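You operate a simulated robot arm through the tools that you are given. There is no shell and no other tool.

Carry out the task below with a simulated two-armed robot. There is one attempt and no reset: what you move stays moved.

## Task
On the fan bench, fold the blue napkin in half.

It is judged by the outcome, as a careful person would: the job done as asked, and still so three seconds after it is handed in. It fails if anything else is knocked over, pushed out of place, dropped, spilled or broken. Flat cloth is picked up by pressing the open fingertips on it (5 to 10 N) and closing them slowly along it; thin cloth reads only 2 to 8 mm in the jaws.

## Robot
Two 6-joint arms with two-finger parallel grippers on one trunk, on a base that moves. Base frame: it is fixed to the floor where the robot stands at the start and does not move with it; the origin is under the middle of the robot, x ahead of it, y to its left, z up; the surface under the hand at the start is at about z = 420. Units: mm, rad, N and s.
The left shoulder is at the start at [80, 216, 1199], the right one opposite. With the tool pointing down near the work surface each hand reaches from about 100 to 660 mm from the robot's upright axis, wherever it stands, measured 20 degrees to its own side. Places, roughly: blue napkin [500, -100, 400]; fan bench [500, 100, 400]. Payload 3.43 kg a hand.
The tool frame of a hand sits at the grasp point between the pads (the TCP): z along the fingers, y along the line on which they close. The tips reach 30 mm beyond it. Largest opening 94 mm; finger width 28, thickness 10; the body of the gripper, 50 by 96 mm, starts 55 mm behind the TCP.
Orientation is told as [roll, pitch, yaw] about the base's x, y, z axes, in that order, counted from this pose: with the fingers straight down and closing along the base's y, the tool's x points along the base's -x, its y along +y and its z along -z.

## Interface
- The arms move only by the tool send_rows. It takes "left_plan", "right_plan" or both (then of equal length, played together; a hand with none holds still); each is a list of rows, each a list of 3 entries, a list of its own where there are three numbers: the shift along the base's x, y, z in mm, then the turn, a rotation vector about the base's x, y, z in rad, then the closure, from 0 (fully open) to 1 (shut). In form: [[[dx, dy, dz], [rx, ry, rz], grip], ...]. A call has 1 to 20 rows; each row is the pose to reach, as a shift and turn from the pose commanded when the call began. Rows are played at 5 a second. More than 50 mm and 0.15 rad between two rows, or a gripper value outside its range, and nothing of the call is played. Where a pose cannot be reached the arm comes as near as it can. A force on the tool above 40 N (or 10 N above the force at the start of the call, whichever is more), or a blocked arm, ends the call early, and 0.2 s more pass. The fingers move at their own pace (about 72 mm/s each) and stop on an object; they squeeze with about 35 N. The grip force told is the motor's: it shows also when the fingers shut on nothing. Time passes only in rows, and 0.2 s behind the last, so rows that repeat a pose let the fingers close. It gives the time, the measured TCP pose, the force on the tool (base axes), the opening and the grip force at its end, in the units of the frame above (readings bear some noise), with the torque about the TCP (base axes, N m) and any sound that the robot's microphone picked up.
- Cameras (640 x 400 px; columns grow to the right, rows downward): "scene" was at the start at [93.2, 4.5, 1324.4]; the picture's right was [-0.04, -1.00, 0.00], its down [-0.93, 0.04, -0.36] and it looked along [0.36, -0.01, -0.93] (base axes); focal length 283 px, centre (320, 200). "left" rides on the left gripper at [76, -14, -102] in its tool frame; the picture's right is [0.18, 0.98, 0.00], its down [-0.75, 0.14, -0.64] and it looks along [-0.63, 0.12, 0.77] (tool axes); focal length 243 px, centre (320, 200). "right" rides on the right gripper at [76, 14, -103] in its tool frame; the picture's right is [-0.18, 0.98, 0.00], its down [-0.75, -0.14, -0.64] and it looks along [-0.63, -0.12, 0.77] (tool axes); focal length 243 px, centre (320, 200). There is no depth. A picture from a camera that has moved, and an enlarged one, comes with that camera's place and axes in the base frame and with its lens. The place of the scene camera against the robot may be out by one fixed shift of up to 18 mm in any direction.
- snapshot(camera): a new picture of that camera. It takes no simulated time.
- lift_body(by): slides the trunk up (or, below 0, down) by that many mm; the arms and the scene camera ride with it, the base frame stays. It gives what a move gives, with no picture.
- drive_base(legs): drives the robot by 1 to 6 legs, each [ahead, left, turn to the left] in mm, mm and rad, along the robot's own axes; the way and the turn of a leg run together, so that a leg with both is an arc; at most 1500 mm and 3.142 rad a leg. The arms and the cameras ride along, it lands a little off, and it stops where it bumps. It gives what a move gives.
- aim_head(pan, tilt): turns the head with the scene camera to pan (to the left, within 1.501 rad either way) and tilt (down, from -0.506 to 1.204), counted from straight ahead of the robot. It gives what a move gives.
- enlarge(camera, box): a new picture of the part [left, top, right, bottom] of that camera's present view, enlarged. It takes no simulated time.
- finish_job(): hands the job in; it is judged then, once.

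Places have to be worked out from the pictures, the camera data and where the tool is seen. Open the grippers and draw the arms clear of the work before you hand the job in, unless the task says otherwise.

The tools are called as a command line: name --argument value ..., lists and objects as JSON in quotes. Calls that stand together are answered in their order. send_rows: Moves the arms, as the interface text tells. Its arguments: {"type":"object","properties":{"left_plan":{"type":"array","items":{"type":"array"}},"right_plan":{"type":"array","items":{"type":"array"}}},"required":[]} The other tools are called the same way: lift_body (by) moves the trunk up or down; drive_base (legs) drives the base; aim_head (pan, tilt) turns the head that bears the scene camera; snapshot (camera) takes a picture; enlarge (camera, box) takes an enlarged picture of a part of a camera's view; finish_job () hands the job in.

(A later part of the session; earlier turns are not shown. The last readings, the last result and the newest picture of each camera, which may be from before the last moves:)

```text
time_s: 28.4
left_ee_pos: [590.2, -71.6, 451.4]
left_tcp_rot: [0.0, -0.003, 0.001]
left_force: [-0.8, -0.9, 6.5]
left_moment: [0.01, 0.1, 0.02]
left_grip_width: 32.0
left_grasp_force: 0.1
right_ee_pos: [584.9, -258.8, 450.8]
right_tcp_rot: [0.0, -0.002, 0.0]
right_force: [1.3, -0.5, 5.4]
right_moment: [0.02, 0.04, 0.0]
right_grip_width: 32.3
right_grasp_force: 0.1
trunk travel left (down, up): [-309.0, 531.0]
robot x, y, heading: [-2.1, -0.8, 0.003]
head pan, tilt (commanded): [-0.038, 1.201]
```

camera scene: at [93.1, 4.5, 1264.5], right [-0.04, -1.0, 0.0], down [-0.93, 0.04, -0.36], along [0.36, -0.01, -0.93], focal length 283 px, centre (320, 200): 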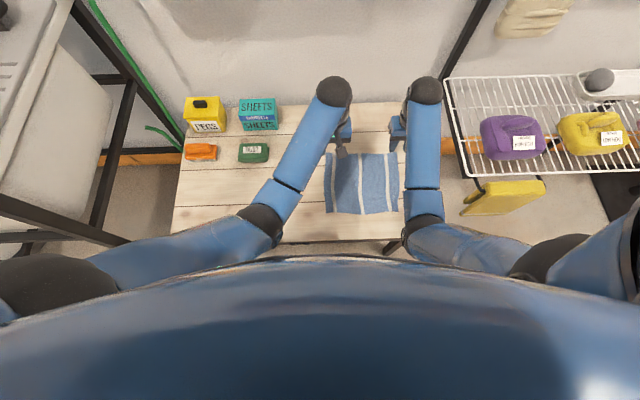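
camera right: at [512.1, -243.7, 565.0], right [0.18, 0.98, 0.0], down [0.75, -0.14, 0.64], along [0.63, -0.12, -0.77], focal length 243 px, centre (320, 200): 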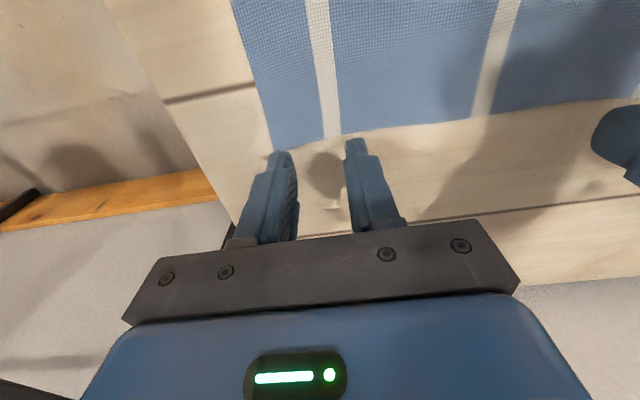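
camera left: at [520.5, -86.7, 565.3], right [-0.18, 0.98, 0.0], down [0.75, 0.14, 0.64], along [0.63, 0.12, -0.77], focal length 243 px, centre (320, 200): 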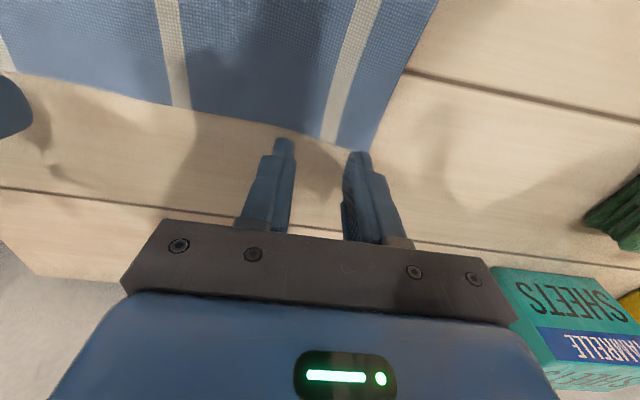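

Both press at 5–6.5 N, inside the range. I'll close slowly, easing each hand inward by 5 mm so the cloth doesn't tighten between them.

send_rows --left_plan '[[[0, 0, -0.2], [0, 0, 0], 0.66], [[0, 0, -0.2], [0, 0, 0], 0.68], [[0, 0, -0.2], [0, 0, 0], 0.7], [[0, -0.5, -0.2], [0, 0, 0], 0.72], [[0, -1, -0.2], [0, 0, 0], 0.74], [[0, -1.5, -0.2], [0, 0, 0], 0.76], [[0, -2, -0.2], [0, 0, 0], 0.78], [[0, -2.5, -0.2], [0, 0, 0], 0.8], [[0, -3, -0.2], [0, 0, 0], 0.82], [[0, -3.5, -0.2], [0, 0, 0], 0.84], [[0, -4, -0.2], [0, 0, 0], 0.86], [[0, -4.5, -0.2], [0, 0, 0], 0.88], [[0, -5, -0.2], [0, 0, 0], 0.9], [[0, -5, -0.2], [0, 0, 0], 0.92], [[0, -5, -0.2], [0, 0, 0], 0.94], [[0, -5, -0.2], [0, 0, 0], 0.96], [[0, -5, -0.2], [0, 0, 0], 0.98], [[0, -5, -0.2], [0, 0, 0], 1.0], [[0, -5, -0.2], [0, 0, 0], 1.0], [[0, -5, -0.2], [0, 0, 0], 1.0]]' --right_plan '[[[0, 0, -0.3], [0, 0, 0], 0.66], [[0, 0, -0.3], [0, 0, 0], 0.68], [[0, 0, -0.3], [0, 0, 0], 0.7], [[0, 0.5, -0.3], [0, 0, 0], 0.72], [[0, 1, -0.3], [0, 0, 0], 0.74], [[0, 1.5, -0.3], [0, 0, 0], 0.76], [[0, 2, -0.3], [0, 0, 0], 0.78], [[0, 2.5, -0.3], [0, 0, 0], 0.8], [[0, 3, -0.3], [0, 0, 0], 0.82], [[0, 3.5, -0.3], [0, 0, 0], 0.84], [[0, 4, -0.3], [0, 0, 0], 0.86], [[0, 4.5, -0.3], [0, 0, 0], 0.88], [[0, 5, -0.3], [0, 0, 0], 0.9], [[0, 5, -0.3], [0, 0, 0], 0.92], [[0, 5, -0.3], [0, 0, 0], 0.94], [[0, 5, -0.3], [0, 0, 0], 0.96], [[0, 5, -0.3], [0, 0, 0], 0.98], [[0, 5, -0.3], [0, 0, 0], 1.0], [[0, 5, -0.3], [0, 0, 0], 1.0], [[0, 5, -0.3], [0, 0, 0], 1.0]]'

enlarge --camera "right" --box '[240, 100, 400, 200]'

enlarge --camera "left" --box '[240, 100, 400, 200]'

```text
time_s: 32.6
left_ee_pos: [589.5, -77.0, 451.4]
left_tcp_rot: [0.0, -0.002, 0.0]
left_force: [-0.3, -6.1, 13.1]
left_moment: [-0.18, 0.08, 0.01]
left_grip_width: 1.5
left_grasp_force: 35.0
right_ee_pos: [584.0, -253.8, 451.0]
right_tcp_rot: [0.001, -0.001, 0.001]
right_force: [0.1, 5.7, 0.4]
right_moment: [0.2, -0.02, -0.05]
right_grip_width: 1.6
right_grasp_force: 35.1
trunk travel left (down, up): [-309.0, 531.0]
robot x, y, heading: [0.9, -0.3, 0.002]
head pan, tilt (commanded): [-0.038, 1.201]
```

```text
4.00 times, centred on (320, 150) of right
camera zoom: at [509.0, -240.5, 552.9], right [0.18, 0.98, 0.0], down [0.75, -0.14, 0.64], along [0.63, -0.12, -0.77], focal length 970 px, centre (320, 400)
```

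zoom: 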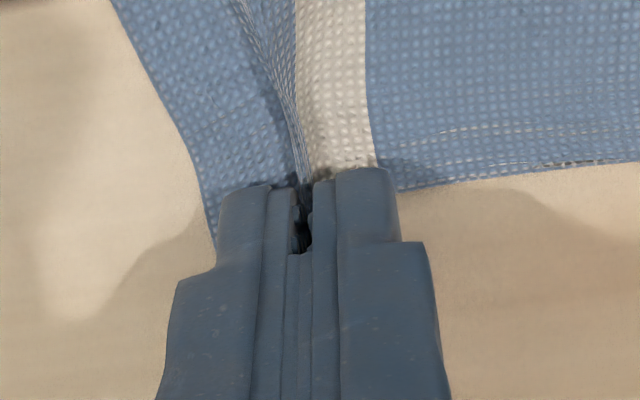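

```text
4.00 times, centred on (320, 150) of left
camera zoom: at [514.9, -90.6, 552.8], right [-0.18, 0.98, 0.0], down [0.75, 0.14, 0.64], along [0.63, 0.12, -0.77], focal length 970 px, centre (320, 400)
```

zoom: 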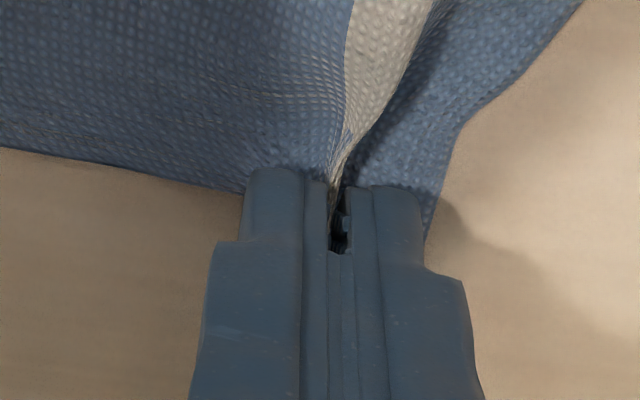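

Both fingers have a clean ridge of the far edge at each corner. I'll lift both about 40 mm along the fold arc and confirm the cloth comes up.

send_rows --left_plan '[[[-1, 0, 7], [0, -0.015, 0], 1.0], [[-4, 1, 20], [0, -0.052, 0], 1.0], [[-8, 2, 30], [0, -0.078, 0], 1.0], [[-12, 2, 40], [0, -0.105, 0], 1.0], [[-12, 2, 40], [0, -0.105, 0], 1.0]]' --right_plan '[[[-1, 0, 7], [0, -0.015, 0], 1.0], [[-4, 1, 20], [0, -0.052, 0], 1.0], [[-8, 2, 30], [0, -0.078, 0], 1.0], [[-12, 2, 40], [0, -0.105, 0], 1.0], [[-12, 2, 40], [0, -0.105, 0], 1.0]]'

snapshot --camera "right"

snapshot --camera "left"

enlarge --camera "scene" --box '[280, 100, 440, 200]'

```text
time_s: 33.8
left_ee_pos: [579.1, -74.3, 488.9]
left_tcp_rot: [0.0, -0.106, -0.001]
left_force: [0.3, -5.1, -0.1]
left_moment: [-0.18, 0.04, 0.02]
left_grip_width: 1.6
left_grasp_force: 34.8
right_ee_pos: [572.9, -252.1, 491.9]
right_tcp_rot: [-0.001, -0.106, -0.001]
right_force: [0.7, 5.3, -0.3]
right_moment: [0.18, -0.01, -0.03]
right_grip_width: 1.7
right_grasp_force: 35.4
trunk travel left (down, up): [-309.0, 531.0]
robot x, y, heading: [0.3, 1.8, -0.006]
head pan, tilt (commanded): [-0.038, 1.201]
```

```text
taken
camera right: at [487.5, -238.8, 584.1], right [0.18, 0.98, 0.02], down [0.68, -0.14, 0.72], along [0.71, -0.12, -0.7], focal length 243 px, centre (320, 200)
```

right: 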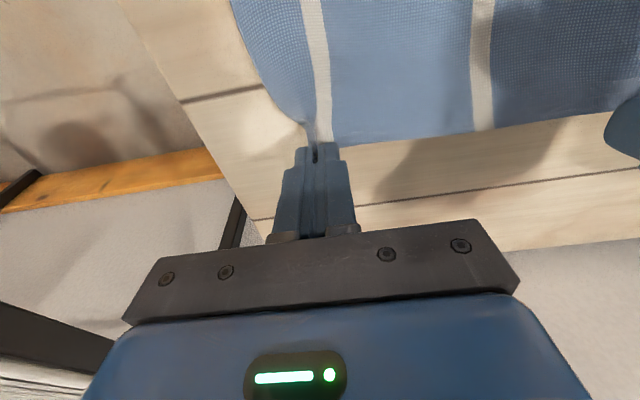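

```text
taken
camera left: at [494.0, -89.2, 582.3], right [-0.18, 0.98, -0.02], down [0.68, 0.14, 0.72], along [0.71, 0.12, -0.7], focal length 243 px, centre (320, 200)
```

left: 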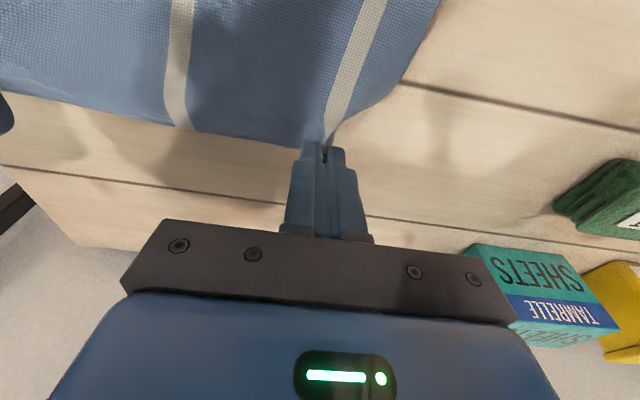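

```text
4.00 times, centred on (360, 150) of scene
camera zoom: at [93.7, 4.4, 1204.4], right [-0.04, -1.0, 0.0], down [-0.93, 0.04, -0.36], along [0.36, -0.01, -0.93], focal length 1132 px, centre (160, 400)
```

zoom: 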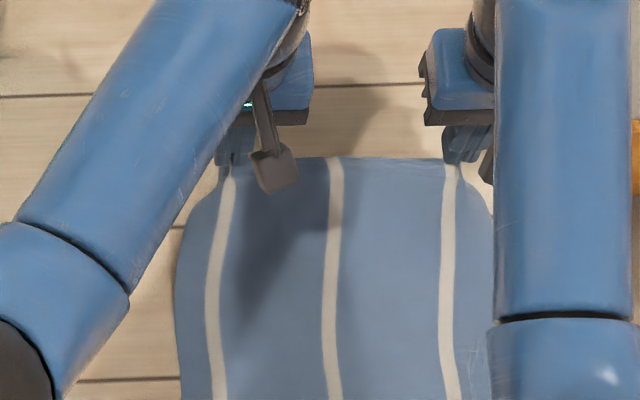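

Both corners are held and the far edge has lifted. I'll carry it along the arc toward the near edge, pitching the tools forward as it goes, and pause just above placement.

send_rows --left_plan '[[[-12, 1, 17.5], [0, -0.052, 0], 1.0], [[-27, 2, 32.6], [0, -0.105, 0], 1.0], [[-45, 3, 44.6], [0, -0.157, 0], 1.0], [[-66, 4, 53], [0, -0.209, 0], 1.0], [[-87, 5, 57], [0, -0.262, 0], 1.0], [[-109.5, 6, 57], [0, -0.314, 0], 1.0], [[-131, 7, 53], [0, -0.367, 0], 1.0], [[-152, 8, 45], [0, -0.419, 0], 1.0], [[-170, 9, 33], [0, -0.471, 0], 1.0], [[-185, 10, 18], [0, -0.524, 0], 1.0], [[-197, 11, 0], [0, -0.576, 0], 1.0], [[-197, 11, 0], [0, -0.576, 0], 1.0]]' --right_plan '[[[-12, 1, 17.5], [0, -0.052, 0], 1.0], [[-26, 2, 32.6], [0, -0.105, 0], 1.0], [[-44, 3, 44.6], [0, -0.157, 0], 1.0], [[-64, 4, 53], [0, -0.209, 0], 1.0], [[-85, 5, 57], [0, -0.262, 0], 1.0], [[-106.5, 6, 57], [0, -0.314, 0], 1.0], [[-127.5, 7, 53], [0, -0.367, 0], 1.0], [[-148, 8, 45], [0, -0.419, 0], 1.0], [[-165.5, 9, 33], [0, -0.471, 0], 1.0], [[-180, 10, 18], [0, -0.524, 0], 1.0], [[-192, 10, 0], [0, -0.576, 0], 1.0], [[-192, 10, 0], [0, -0.576, 0], 1.0]]'

snapshot --camera "right"

snapshot --camera "left"

enlarge --camera "scene" --box '[270, 120, 450, 232]'

```text
time_s: 36.4
left_ee_pos: [380.5, -63.8, 489.2]
left_tcp_rot: [0.001, -0.681, -0.001]
left_force: [0.2, -7.8, 0.8]
left_moment: [-0.17, 0.0, -0.08]
left_grip_width: 1.7
left_grasp_force: 35.3
right_ee_pos: [380.3, -243.2, 491.2]
right_tcp_rot: [0.001, -0.68, -0.001]
right_force: [1.2, 7.6, -0.3]
right_moment: [0.23, -0.01, 0.1]
right_grip_width: 1.6
right_grasp_force: 34.3
trunk travel left (down, up): [-309.0, 531.0]
robot x, y, heading: [-1.9, -2.5, 0.003]
head pan, tilt (commanded): [-0.038, 1.201]
```

```text
taken
camera right: at [258.0, -229.6, 521.7], right [0.14, 0.98, 0.12], down [0.18, -0.14, 0.97], along [0.97, -0.12, -0.2], focal length 243 px, centre (320, 200)
```

right: 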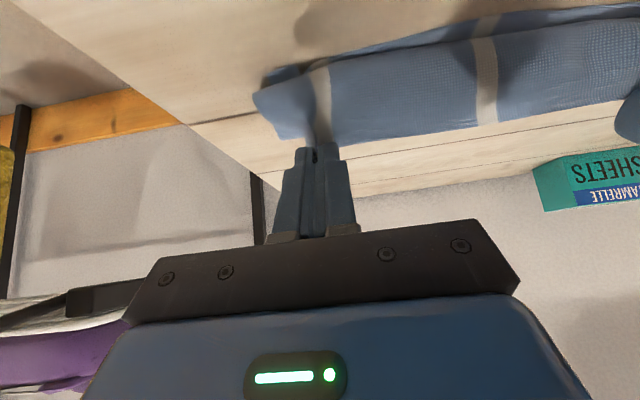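

```text
taken
camera left: at [259.5, -78.3, 520.1], right [-0.14, 0.98, -0.12], down [0.18, 0.14, 0.97], along [0.97, 0.12, -0.2], focal length 243 px, centre (320, 200)
```

left: 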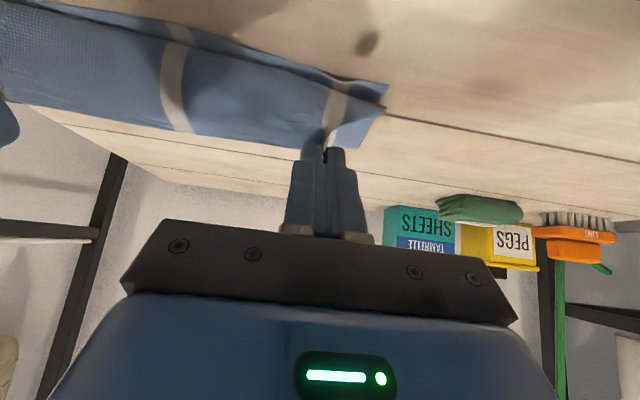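

```text
3.56 times, centred on (360, 176) of scene
camera zoom: at [93.4, 4.4, 1204.4], right [-0.04, -1.0, 0.0], down [-0.93, 0.04, -0.36], along [0.36, -0.01, -0.93], focal length 1007 px, centre (178, 285)
```

zoom: 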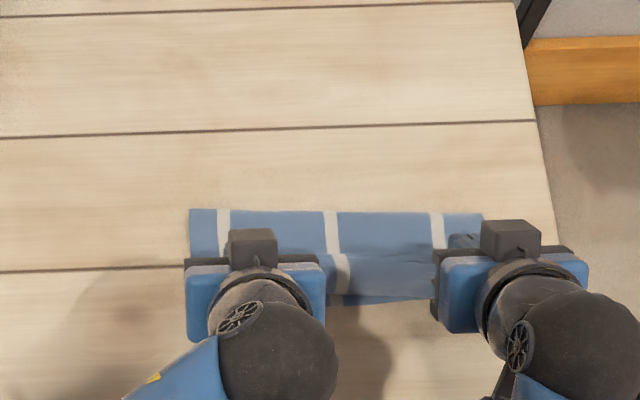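

The fold has formed, but the fold line looks nearer than expected, at x ≈ 460. I'll zoom in to see the layers before laying it down.

enlarge --camera "left" --box '[0, 0, 400, 160]'

enlarge --camera "right" --box '[240, 0, 640, 160]'

enlarge --camera "scene" --box '[310, 165, 430, 215]'

```text
1.60 times, centred on (200, 80) of left
camera zoom: at [259.5, -78.3, 520.1], right [-0.14, 0.98, -0.12], down [0.18, 0.14, 0.97], along [0.97, 0.12, -0.2], focal length 388 px, centre (512, 392)
```

zoom: 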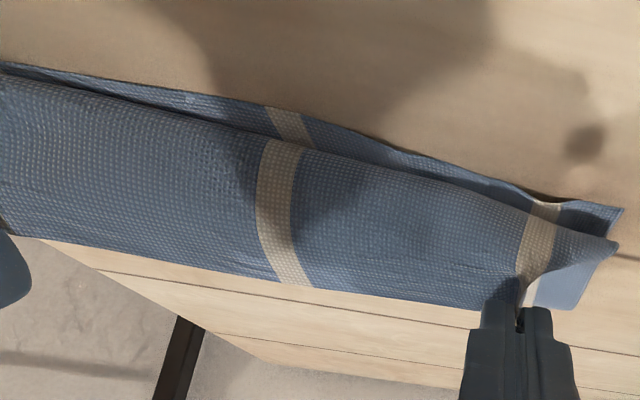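

```text
1.60 times, centred on (440, 80) of right
camera zoom: at [258.0, -229.6, 521.7], right [0.14, 0.98, 0.12], down [0.18, -0.14, 0.97], along [0.97, -0.12, -0.2], focal length 388 px, centre (128, 392)
```

zoom: 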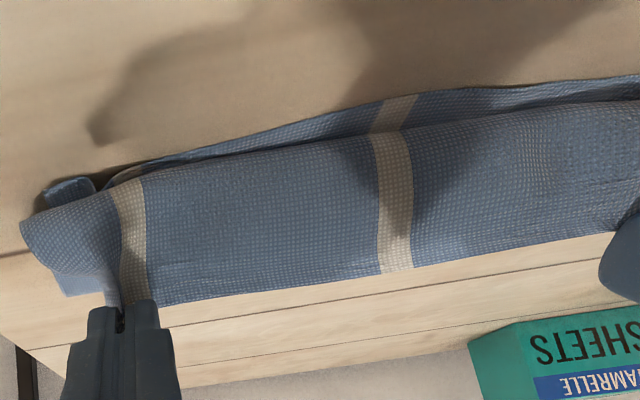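

```text
5.33 times, centred on (370, 190) of scene
camera zoom: at [93.4, 4.4, 1204.4], right [-0.04, -1.0, 0.0], down [-0.93, 0.04, -0.36], along [0.36, -0.01, -0.93], focal length 1510 px, centre (53, 253)
```

zoom: 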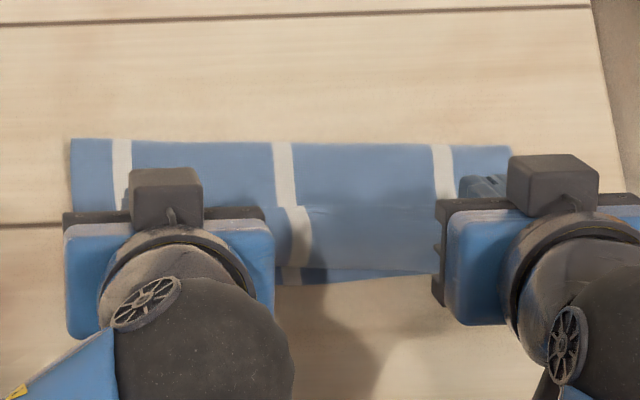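

The top edge is still about 40 mm up and hangs in a belly. The fold crept nearer than halfway because my arc pulled it too taut. I'll take the edge back up and away to lay the lower half down again, then come in on a lower, slacker path.

send_rows --left_plan '[[[14, 0, 19], [0, 0.052, 0], 1.0], [[27, 0, 37], [0, 0.105, 0], 1.0], [[42, 0, 46], [0, 0.148, 0], 1.0], [[57, 0, 54.5], [0, 0.192, 0], 1.0], [[84, 0, 62.6], [0, 0.262, 0], 1.0], [[111, 0, 60.5], [0, 0.332, 0], 1.0], [[127, 0, 50.5], [0, 0.367, 0], 1.0], [[127, 0, 50.5], [0, 0.367, 0], 1.0]]' --right_plan '[[[14, 0, 19], [0, 0.052, 0], 1.0], [[27, 0, 37], [0, 0.105, 0], 1.0], [[42, 0, 46], [0, 0.148, 0], 1.0], [[57, 0, 54.5], [0, 0.192, 0], 1.0], [[84, 0, 62.6], [0, 0.262, 0], 1.0], [[111, 0, 60.5], [0, 0.332, 0], 1.0], [[127, 0, 50.5], [0, 0.367, 0], 1.0], [[127, 0, 50.5], [0, 0.367, 0], 1.0]]'

snapshot --camera "left"

snapshot --camera "right"

enlarge --camera "scene" --box '[290, 130, 450, 230]'

```text
time_s: 38.2
left_ee_pos: [507.9, -61.8, 539.4]
left_tcp_rot: [-0.001, -0.316, 0.0]
left_force: [-0.1, -2.7, 0.1]
left_moment: [-0.11, 0.01, 0.0]
left_grip_width: 1.6
left_grasp_force: 34.4
right_ee_pos: [508.8, -241.9, 541.4]
right_tcp_rot: [0.001, -0.315, 0.001]
right_force: [-0.8, 2.4, -0.1]
right_moment: [0.09, -0.01, 0.0]
right_grip_width: 1.7
right_grasp_force: 34.8
trunk travel left (down, up): [-309.0, 531.0]
robot x, y, heading: [0.9, 1.1, -0.005]
head pan, tilt (commanded): [-0.038, 1.201]
```

```text
taken
camera left: at [405.4, -76.7, 612.4], right [-0.18, 0.98, -0.06], down [0.52, 0.14, 0.84], along [0.84, 0.12, -0.53], focal length 243 px, centre (320, 200)
```

left: 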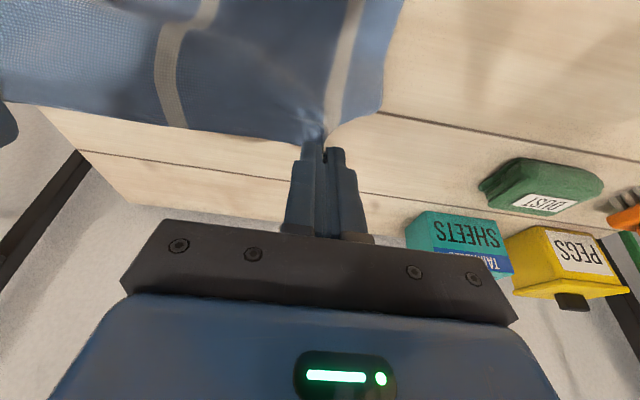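

```text
taken
camera right: at [405.3, -228.5, 614.2], right [0.18, 0.98, 0.06], down [0.52, -0.14, 0.84], along [0.84, -0.12, -0.53], focal length 243 px, centre (320, 200)
```

right: 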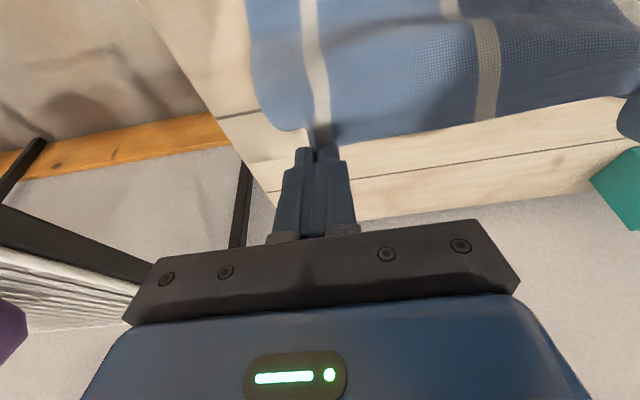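

```text
4.00 times, centred on (370, 180) of scene
camera zoom: at [92.8, 4.6, 1204.5], right [-0.04, -1.0, 0.0], down [-0.93, 0.04, -0.36], along [0.36, -0.01, -0.93], focal length 1132 px, centre (120, 280)
```

zoom: 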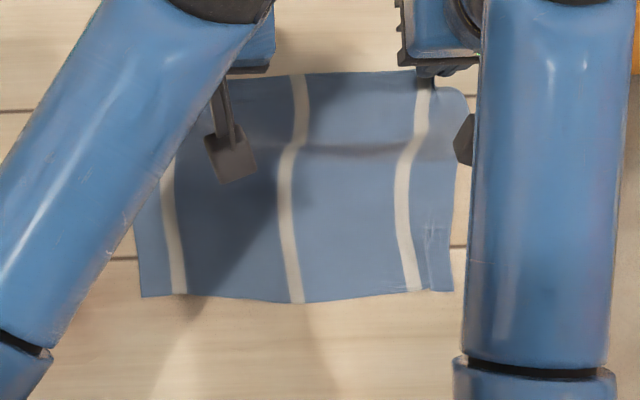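

The lower half is flat again out to x ≈ 500, and the near edge is at x ≈ 379. With little tilt the cloth leaves the jaws toward the robot and bellies the wrong way. I'll pitch the tools further forward, to about 58°, and come in along a 45° line so the cloth hangs slack and the fold stays put.

send_rows --left_plan '[[[-5.5, 0, -2], [0, -0.14, 0], 1.0], [[-12, 0, -4.5], [0, -0.279, 0], 1.0], [[-19.4, 0, -8.6], [0, -0.419, 0], 1.0], [[-27.6, 0, -14.4], [0, -0.558, 0], 1.0], [[-38.5, 0, -22.7], [0, -0.698, 0], 1.0], [[-46.6, 0, -27.7], [0, -0.698, 0], 1.0], [[-56.6, 0, -31.7], [0, -0.698, 0], 1.0], [[-66.6, 0, -37.7], [0, -0.698, 0], 1.0], [[-76.6, 0, -43.7], [0, -0.698, 0], 1.0], [[-86.6, 0, -50.7], [0, -0.698, 0], 1.0], [[-96.6, 0, -58.7], [0, -0.698, 0], 1.0], [[-96.6, 0, -58.7], [0, -0.698, 0], 1.0]]' --right_plan '[[[-5.5, 0, -2], [0, -0.14, 0], 1.0], [[-12, 0, -4.5], [0, -0.279, 0], 1.0], [[-19.4, 0, -8.6], [0, -0.419, 0], 1.0], [[-27.6, 0, -14.4], [0, -0.558, 0], 1.0], [[-38.5, 0, -22.7], [0, -0.698, 0], 1.0], [[-46.6, 0, -27.7], [0, -0.698, 0], 1.0], [[-56.6, 0, -31.7], [0, -0.698, 0], 1.0], [[-66.6, 0, -37.7], [0, -0.698, 0], 1.0], [[-76.6, 0, -43.7], [0, -0.698, 0], 1.0], [[-86.6, 0, -50.7], [0, -0.698, 0], 1.0], [[-96.6, 0, -58.7], [0, -0.698, 0], 1.0], [[-96.6, 0, -58.7], [0, -0.698, 0], 1.0]]'

snapshot --camera "left"

snapshot --camera "right"

enlarge --camera "scene" --box '[290, 130, 450, 230]'

```text
time_s: 40.8
left_ee_pos: [412.3, -63.0, 482.7]
left_tcp_rot: [0.0, -1.011, 0.0]
left_force: [0.7, -1.7, 0.0]
left_moment: [-0.05, -0.01, -0.03]
left_grip_width: 1.7
left_grasp_force: 35.4
right_ee_pos: [412.5, -241.9, 482.1]
right_tcp_rot: [0.0, -1.012, 0.001]
right_force: [0.3, 2.1, 0.5]
right_moment: [0.06, -0.01, 0.02]
right_grip_width: 1.6
right_grasp_force: 34.9
trunk travel left (down, up): [-309.0, 531.0]
robot x, y, heading: [1.0, -1.0, 0.003]
head pan, tilt (commanded): [-0.038, 1.201]
```

```text
taken
camera left: at [286.1, -77.1, 471.3], right [-0.1, 0.98, -0.16], down [-0.15, 0.14, 0.98], along [0.98, 0.12, 0.13], focal length 243 px, centre (320, 200)
```

left: 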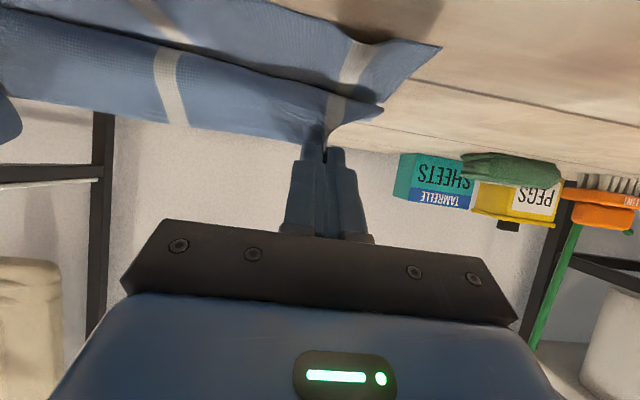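

```text
taken
camera right: at [285.8, -228.5, 470.2], right [0.1, 0.98, 0.16], down [-0.14, -0.14, 0.98], along [0.98, -0.12, 0.13], focal length 243 px, centre (320, 200)
```

right: 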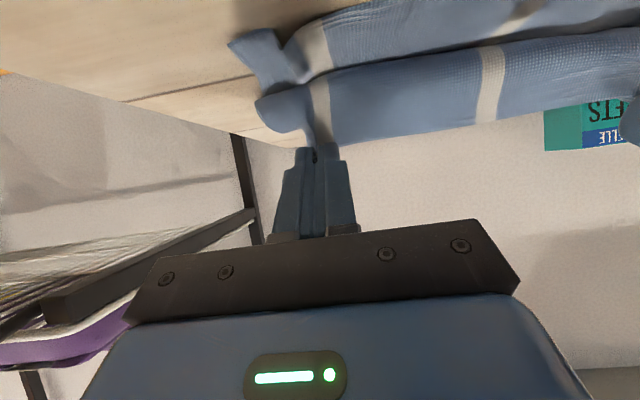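

```text
4.00 times, centred on (370, 180) of scene
camera zoom: at [93.2, 4.5, 1204.4], right [-0.04, -1.0, 0.0], down [-0.93, 0.04, -0.36], along [0.36, -0.01, -0.93], focal length 1132 px, centre (120, 280)
```

zoom: 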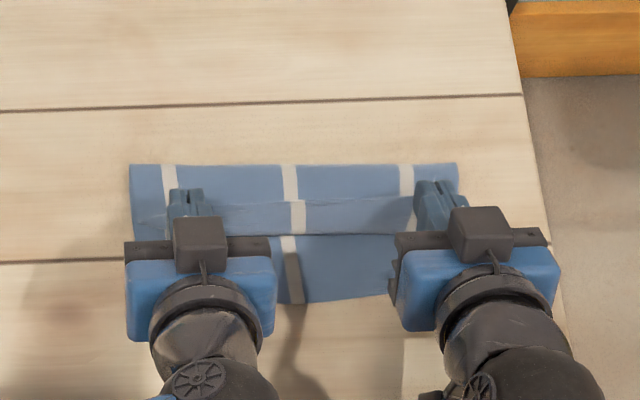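

The fold line now sits at x ≈ 483 with the near edge at 379, which is almost exactly half. I'll continue down the same 45° line to bring the top edge onto the near edge.

send_rows --left_plan '[[[-10, 0, -8], [0, 0, 0], 1.0], [[-20, 0, -15], [0, 0, 0], 1.0], [[-30, 0, -21], [0, 0, 0], 1.0], [[-37, 0, -25], [0, 0, 0], 1.0], [[-42, 0, -28], [0, 0, 0], 1.0], [[-42, 0, -28], [0, 0, 0], 1.0]]' --right_plan '[[[-10, 0, -8], [0, 0, 0], 1.0], [[-20, 0, -15], [0, 0, 0], 1.0], [[-30, 0, -21], [0, 0, 0], 1.0], [[-37, 0, -25], [0, 0, 0], 1.0], [[-42, 0, -28], [0, 0, 0], 1.0], [[-42, 0, -28], [0, 0, 0], 1.0]]'

snapshot --camera "left"

snapshot --camera "right"

enlarge --camera "scene" --box '[290, 130, 450, 230]'

```text
time_s: 42.4
left_ee_pos: [399.7, -55.5, 472.3]
left_tcp_rot: [-0.102, -1.026, 0.16]
left_force: [-3.1, -21.0, -2.7]
left_moment: [-0.51, 0.17, -0.49]
left_grip_width: 1.6
left_grasp_force: 35.2
right_ee_pos: [369.8, -241.3, 454.4]
right_tcp_rot: [0.006, -1.013, 0.001]
right_force: [3.7, 20.6, 4.2]
right_moment: [0.52, -0.2, 0.39]
right_grip_width: 1.3
right_grasp_force: 34.9
trunk travel left (down, up): [-309.0, 531.0]
robot x, y, heading: [-3.0, 2.1, 0.001]
head pan, tilt (commanded): [-0.038, 1.201]
stopped in row 6 (left hand): the arm was blocked; the commanded pose is now the measured one
```

```text
taken
camera left: at [274.9, -79.6, 459.5], right [-0.17, 0.96, -0.21], down [-0.18, 0.18, 0.97], along [0.97, 0.2, 0.14], focal length 243 px, centre (320, 200)
```

left: 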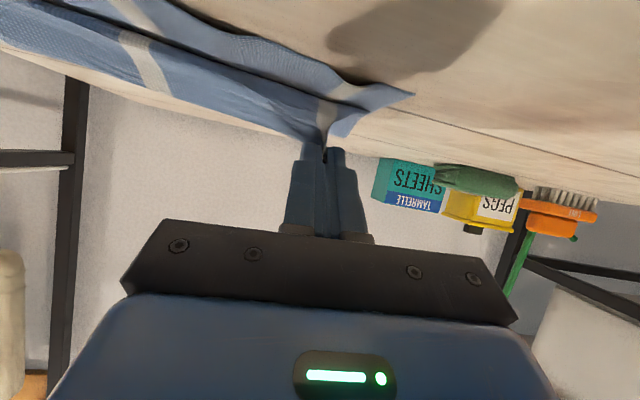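

```text
taken
camera right: at [243.4, -227.8, 442.8], right [0.09, 0.98, 0.16], down [-0.14, -0.15, 0.98], along [0.98, -0.12, 0.13], focal length 243 px, centre (320, 200)
```

right: 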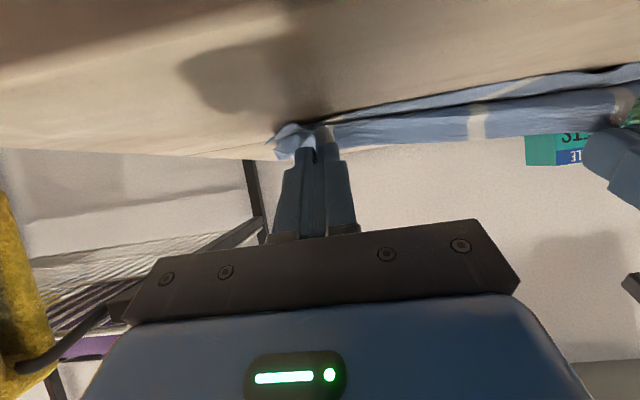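

```text
4.00 times, centred on (370, 180) of scene
camera zoom: at [92.8, 4.7, 1203.8], right [-0.04, -1.0, 0.0], down [-0.93, 0.04, -0.36], along [0.36, -0.01, -0.93], focal length 1132 px, centre (120, 280)
```

zoom: 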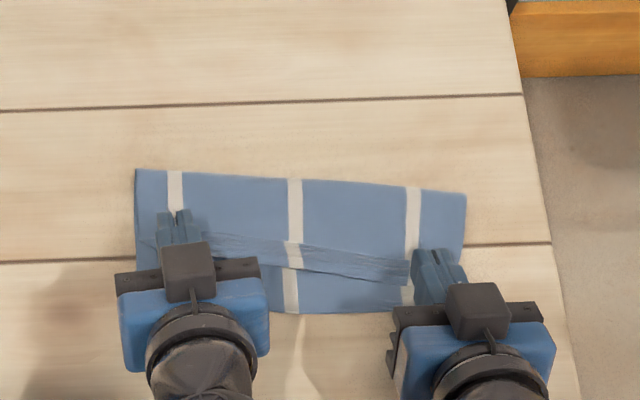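

The left arm was blocked at x ≈ 400 while the right went on, so the cloth is taut and skewed. I'll look at what is blocking the left arm, and move the right hand back level with the left to relieve the tension.

send_rows --right_plan '[[[8, 0, 5], [0, 0, 0], 1.0], [[16, 0, 10], [0, 0, 0], 1.0], [[24, 0, 15], [0, 0, 0], 1.0], [[30, 0, 18], [0, 0, 0], 1.0], [[30, 0, 18], [0, 0, 0], 1.0]]'

snapshot --camera "scene"

```text
time_s: 43.6
left_ee_pos: [398.7, -53.4, 470.6]
left_tcp_rot: [-0.083, -1.028, 0.147]
left_force: [0.0, -17.1, -0.4]
left_moment: [-0.46, -0.01, -0.33]
left_grip_width: 1.6
left_grasp_force: 35.0
right_ee_pos: [400.1, -242.4, 470.8]
right_tcp_rot: [0.003, -1.011, -0.001]
right_force: [0.1, 17.2, -0.1]
right_moment: [0.48, -0.04, 0.34]
right_grip_width: 1.5
right_grasp_force: 35.1
trunk travel left (down, up): [-309.0, 531.0]
robot x, y, heading: [3.5, -1.6, 0.001]
head pan, tilt (commanded): [-0.038, 1.201]
```

```text
taken
camera scene: at [93.0, 4.5, 1204.2], right [-0.04, -1.0, 0.0], down [-0.93, 0.04, -0.36], along [0.36, -0.01, -0.93], focal length 283 px, centre (320, 200)
```

scene: 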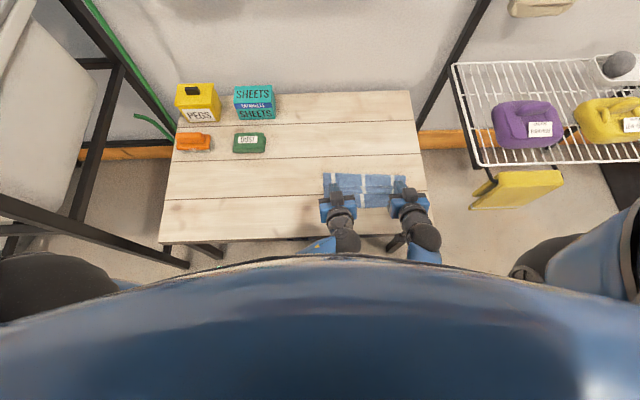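

The left forearm is probably fouling the torso at that steep pitch; at 39° it reached in freely. I'll bring both hands to about 40° pitch at the same edge position, undo the left hand's twist, and move it back to y ≈ −63 to relieve the 17 N tension.

send_rows --left_plan '[[[3, -3, 3], [0.01, 0.11, -0.028], 1.0], [[6, -6, 5], [0.02, 0.22, -0.055], 1.0], [[9.7, -9, 6.5], [0.03, 0.33, -0.083], 1.0], [[9.7, -9, 6.5], [0.03, 0.33, -0.083], 1.0], [[9.7, -9, 6.5], [0.03, 0.33, -0.083], 1.0]]' --right_plan '[[[3, 0, 3], [0, 0.105, 0], 1.0], [[6, 0, 5], [0, 0.21, 0], 1.0], [[8.7, 0, 6.5], [0, 0.314, 0], 1.0], [[8.7, 0, 6.5], [0, 0.314, 0], 1.0], [[8.7, 0, 6.5], [0, 0.314, 0], 1.0]]'

enlarge --camera "scene" --box '[290, 130, 450, 230]'

snapshot --camera "left"

snapshot --camera "right"

```text
time_s: 44.8
left_ee_pos: [407.7, -64.2, 477.5]
left_tcp_rot: [-0.001, -0.7, -0.005]
left_force: [-0.5, -0.8, -0.6]
left_moment: [-0.05, -0.01, -0.01]
left_grip_width: 1.7
left_grasp_force: 35.3
right_ee_pos: [409.5, -241.3, 479.4]
right_tcp_rot: [0.003, -0.699, -0.001]
right_force: [-0.3, 0.4, 0.3]
right_moment: [0.01, 0.0, 0.02]
right_grip_width: 1.4
right_grasp_force: 35.3
trunk travel left (down, up): [-309.0, 531.0]
robot x, y, heading: [1.0, -1.8, -0.002]
head pan, tilt (commanded): [-0.038, 1.201]
```

```text
4.00 times, centred on (370, 180) of scene
camera zoom: at [93.3, 4.4, 1204.4], right [-0.04, -1.0, 0.0], down [-0.93, 0.04, -0.36], along [0.36, -0.01, -0.93], focal length 1132 px, centre (120, 280)
```

zoom: 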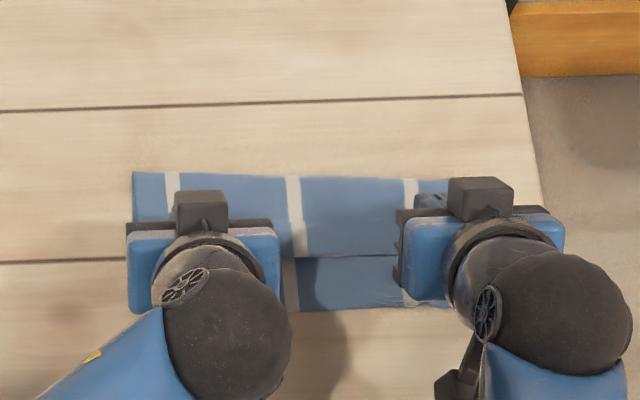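

```text
taken
camera left: at [284.1, -78.2, 505.6], right [-0.14, 0.98, -0.12], down [0.16, 0.14, 0.98], along [0.98, 0.11, -0.18], focal length 243 px, centre (320, 200)
```

left: 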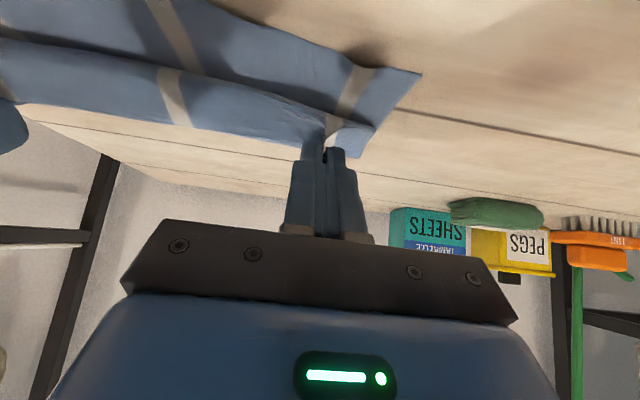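

```text
taken
camera right: at [285.3, -228.8, 507.4], right [0.14, 0.98, 0.12], down [0.17, -0.14, 0.98], along [0.98, -0.12, -0.18], focal length 243 px, centre (320, 200)
```

right: 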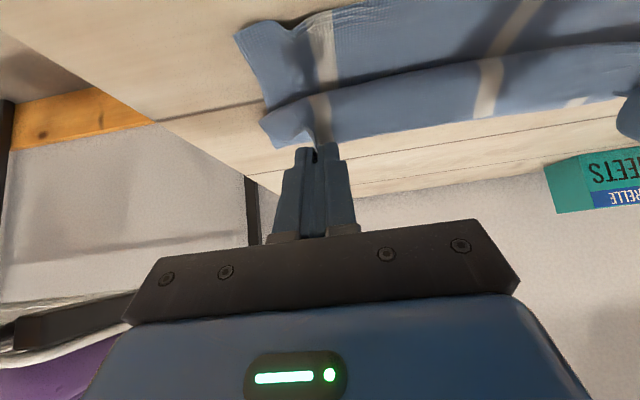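

The tension is gone and both hands are square. The near corners are now at about (380,−28) and (368,−266), with the fold at x ≈ 483 to 467, so it is still about half. I'll lay the edge down onto the near edge, following that slight skew.

send_rows --left_plan '[[[-8, 1, -6], [0, 0, 0], 1.0], [[-16, 2, -12], [0, 0, 0], 1.0], [[-23, 3, -17], [0, 0, 0], 1.0], [[-29, 3, -21], [0, 0, 0], 1.0], [[-29, 3, -21], [0, 0, 0], 1.0]]' --right_plan '[[[-10, 0, -7], [0, 0, 0], 1.0], [[-20, 0, -13], [0, 0, 0], 1.0], [[-30, 0, -18], [0, 0, 0], 1.0], [[-39, 0, -22], [0, 0, 0], 1.0], [[-39, 0, -22], [0, 0, 0], 1.0]]'

enlarge --camera "scene" --box '[290, 130, 450, 230]'

snapshot --camera "left"

snapshot --camera "right"

```text
time_s: 46.0
left_ee_pos: [377.0, -62.8, 455.6]
left_tcp_rot: [-0.003, -0.701, -0.004]
left_force: [0.5, -2.4, 2.3]
left_moment: [-0.08, -0.05, -0.02]
left_grip_width: 1.5
left_grasp_force: 35.1
right_ee_pos: [368.8, -241.3, 457.8]
right_tcp_rot: [0.001, -0.698, -0.002]
right_force: [0.6, 1.9, 2.5]
right_moment: [0.05, -0.04, 0.05]
right_grip_width: 1.4
right_grasp_force: 35.4
trunk travel left (down, up): [-309.0, 531.0]
robot x, y, heading: [1.2, 0.5, 0.001]
head pan, tilt (commanded): [-0.038, 1.201]
```

```text
4.00 times, centred on (370, 180) of scene
camera zoom: at [93.0, 4.6, 1204.5], right [-0.04, -1.0, 0.0], down [-0.93, 0.04, -0.36], along [0.36, -0.01, -0.93], focal length 1132 px, centre (120, 280)
```

zoom: 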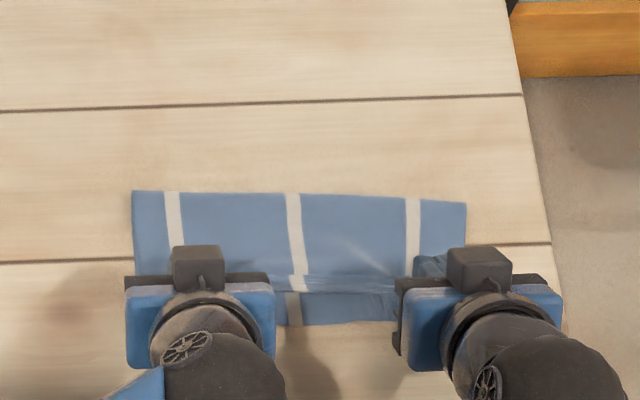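

```text
taken
camera left: at [254.8, -76.0, 484.5], right [-0.14, 0.98, -0.12], down [0.16, 0.14, 0.98], along [0.98, 0.11, -0.18], focal length 243 px, centre (320, 200)
```

left: 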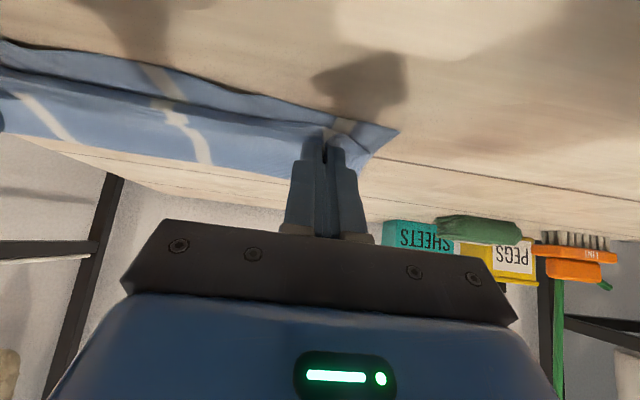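

```text
taken
camera right: at [245.4, -228.2, 485.9], right [0.14, 0.98, 0.12], down [0.16, -0.14, 0.98], along [0.98, -0.12, -0.18], focal length 243 px, centre (320, 200)
```

right: 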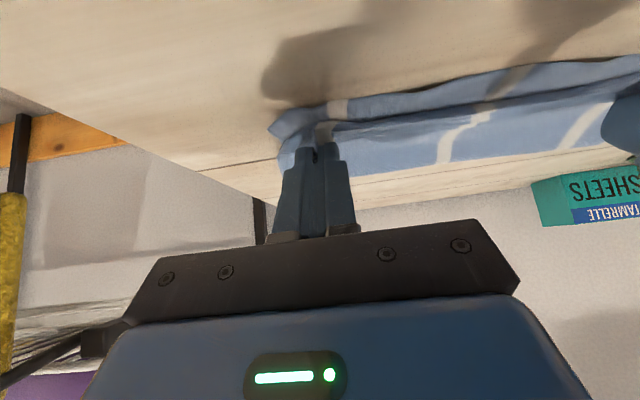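

The edge is down, but there is a small S-loop at the gripped edge and the top layer stops about 20 mm short of the near edge. I'll lift the edge slightly and draw it toward the robot to pull the loop out.

send_rows --left_plan '[[[0, 0, 4], [0, 0, 0], 1.0], [[-3, 0, 9], [0, 0, 0], 1.0], [[-7, 0, 10], [0, 0, 0], 1.0], [[-12, 0, 10], [0, 0, 0], 1.0], [[-17, 0, 9], [0, 0, 0], 1.0], [[-20, 0, 6], [0, 0, 0], 1.0], [[-22, 0, 2], [0, 0, 0], 1.0], [[-22, 0, 2], [0, 0, 0], 1.0]]' --right_plan '[[[0, 0, 4], [0, 0, 0], 1.0], [[-3, 0, 9], [0, 0, 0], 1.0], [[-7, 0, 10], [0, 0, 0], 1.0], [[-11, 0, 10], [0, 0, 0], 1.0], [[-14, 0, 8], [0, 0, 0], 1.0], [[-16, 0, 5], [0, 0, 0], 1.0], [[-17, 0, 0], [0, 0, 0], 1.0], [[-17, 0, 0], [0, 0, 0], 1.0]]'

enlarge --camera "scene" --box '[290, 140, 450, 240]'

snapshot --camera "left"

snapshot --camera "right"

```text
time_s: 47.8
left_ee_pos: [357.4, -62.9, 459.4]
left_tcp_rot: [-0.004, -0.702, -0.002]
left_force: [0.1, -1.9, -0.1]
left_moment: [-0.08, 0.0, 0.02]
left_grip_width: 1.9
left_grasp_force: 35.3
right_ee_pos: [352.2, -242.3, 458.8]
right_tcp_rot: [0.002, -0.698, 0.001]
right_force: [0.6, 1.9, 3.7]
right_moment: [0.06, -0.04, 0.04]
right_grip_width: 1.9
right_grasp_force: 35.4
trunk travel left (down, up): [-309.0, 531.0]
robot x, y, heading: [-2.6, 0.0, -0.002]
head pan, tilt (commanded): [-0.038, 1.201]
```

```text
4.00 times, centred on (370, 190) of scene
camera zoom: at [92.9, 4.7, 1204.7], right [-0.04, -1.0, 0.0], down [-0.93, 0.04, -0.36], along [0.36, -0.01, -0.93], focal length 1132 px, centre (120, 240)
```

zoom: 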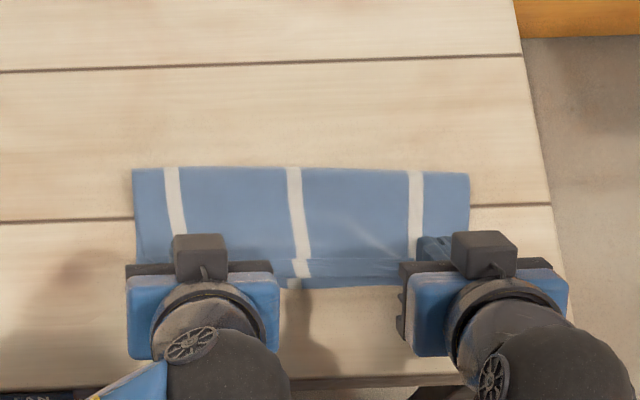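

```text
taken
camera left: at [233.7, -76.0, 487.4], right [-0.14, 0.98, -0.12], down [0.16, 0.14, 0.98], along [0.98, 0.11, -0.18], focal length 243 px, centre (320, 200)
```

left: 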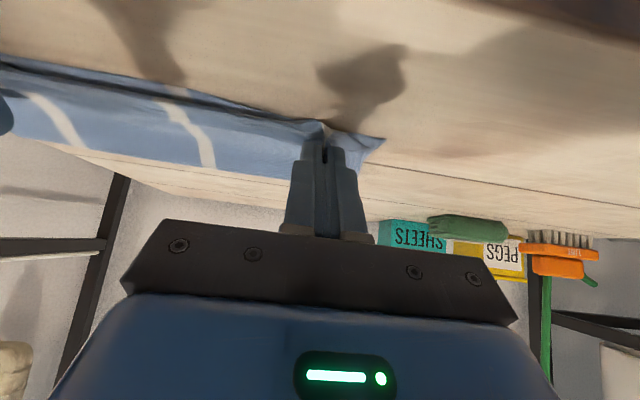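

```text
taken
camera right: at [228.7, -228.8, 485.8], right [0.14, 0.98, 0.12], down [0.16, -0.14, 0.98], along [0.98, -0.12, -0.18], focal length 243 px, centre (320, 200)
```

right: 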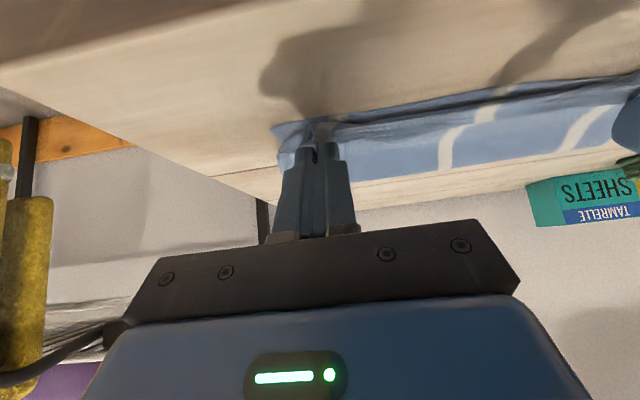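

The top edge is now close to the near edge and the whole folded strip has slid a little toward me, which is fine. I'll open the fingers slowly to release and spread the corners, then back off along the finger axis.

send_rows --left_plan '[[[0, 0, -2], [0, 0, 0], 1.0], [[0, 0, -3], [0, 0, 0], 0.97], [[0, 0, -3], [0, 0, 0], 0.93], [[0, 0, -3], [0, 0, 0], 0.89], [[0, 0, -3], [0, 0, 0], 0.85], [[0, 0, -3], [0, 0, 0], 0.81], [[0, 0, -3], [0, 0, 0], 0.77], [[0, 0, -3], [0, 0, 0], 0.73], [[0, 0, -3], [0, 0, 0], 0.69], [[0, 0, -3], [0, 0, 0], 0.65], [[0, 0, -3], [0, 0, 0], 0.65]]' --right_plan '[[[0, 0, -1], [0, 0, 0], 1.0], [[0, 0, -1], [0, 0, 0], 0.97], [[0, 0, -1], [0, 0, 0], 0.93], [[0, 0, -1], [0, 0, 0], 0.89], [[0, 0, -1], [0, 0, 0], 0.85], [[0, 0, -1], [0, 0, 0], 0.81], [[0, 0, -1], [0, 0, 0], 0.77], [[0, 0, -1], [0, 0, 0], 0.73], [[0, 0, -1], [0, 0, 0], 0.69], [[0, 0, -1], [0, 0, 0], 0.65], [[0, 0, -1], [0, 0, 0], 0.65]]'

snapshot --camera "left"

snapshot --camera "right"

```text
time_s: 50.2
left_ee_pos: [355.8, -62.0, 454.0]
left_tcp_rot: [-0.001, -0.699, -0.002]
left_force: [0.0, -0.5, 1.1]
left_moment: [-0.06, 0.0, 0.02]
left_grip_width: 32.6
left_grasp_force: 0.0
right_ee_pos: [352.7, -242.3, 454.9]
right_tcp_rot: [0.003, -0.698, 0.0]
right_force: [-0.4, -0.2, 0.4]
right_moment: [-0.01, 0.01, -0.02]
right_grip_width: 32.7
right_grasp_force: 0.0
trunk travel left (down, up): [-309.0, 531.0]
robot x, y, heading: [0.8, -0.6, -0.004]
head pan, tilt (commanded): [-0.038, 1.201]
```

```text
taken
camera left: at [232.8, -76.0, 482.8], right [-0.14, 0.98, -0.12], down [0.16, 0.14, 0.98], along [0.98, 0.11, -0.18], focal length 243 px, centre (320, 200)
```

left: 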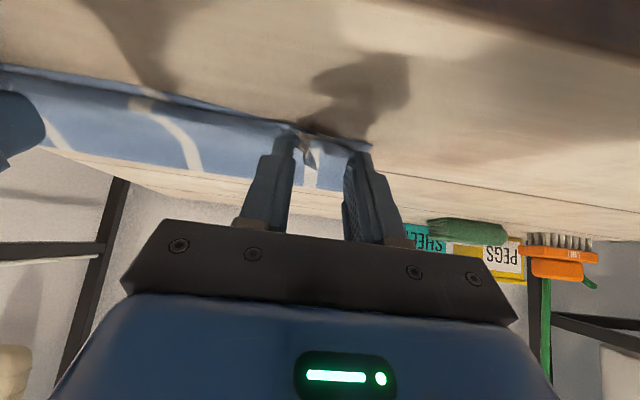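

```text
taken
camera right: at [228.8, -228.8, 483.7], right [0.14, 0.98, 0.12], down [0.16, -0.14, 0.98], along [0.98, -0.12, -0.18], focal length 243 px, centre (320, 200)
```

right: 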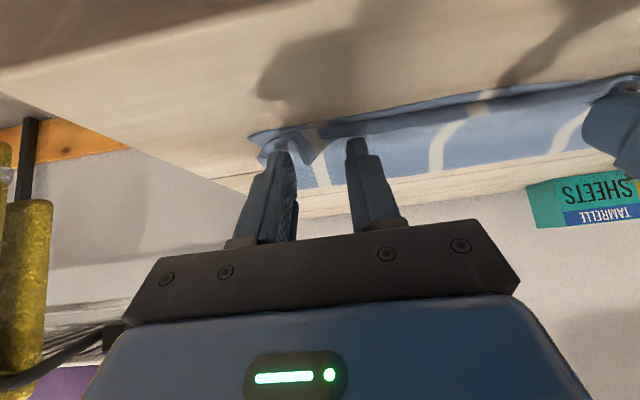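

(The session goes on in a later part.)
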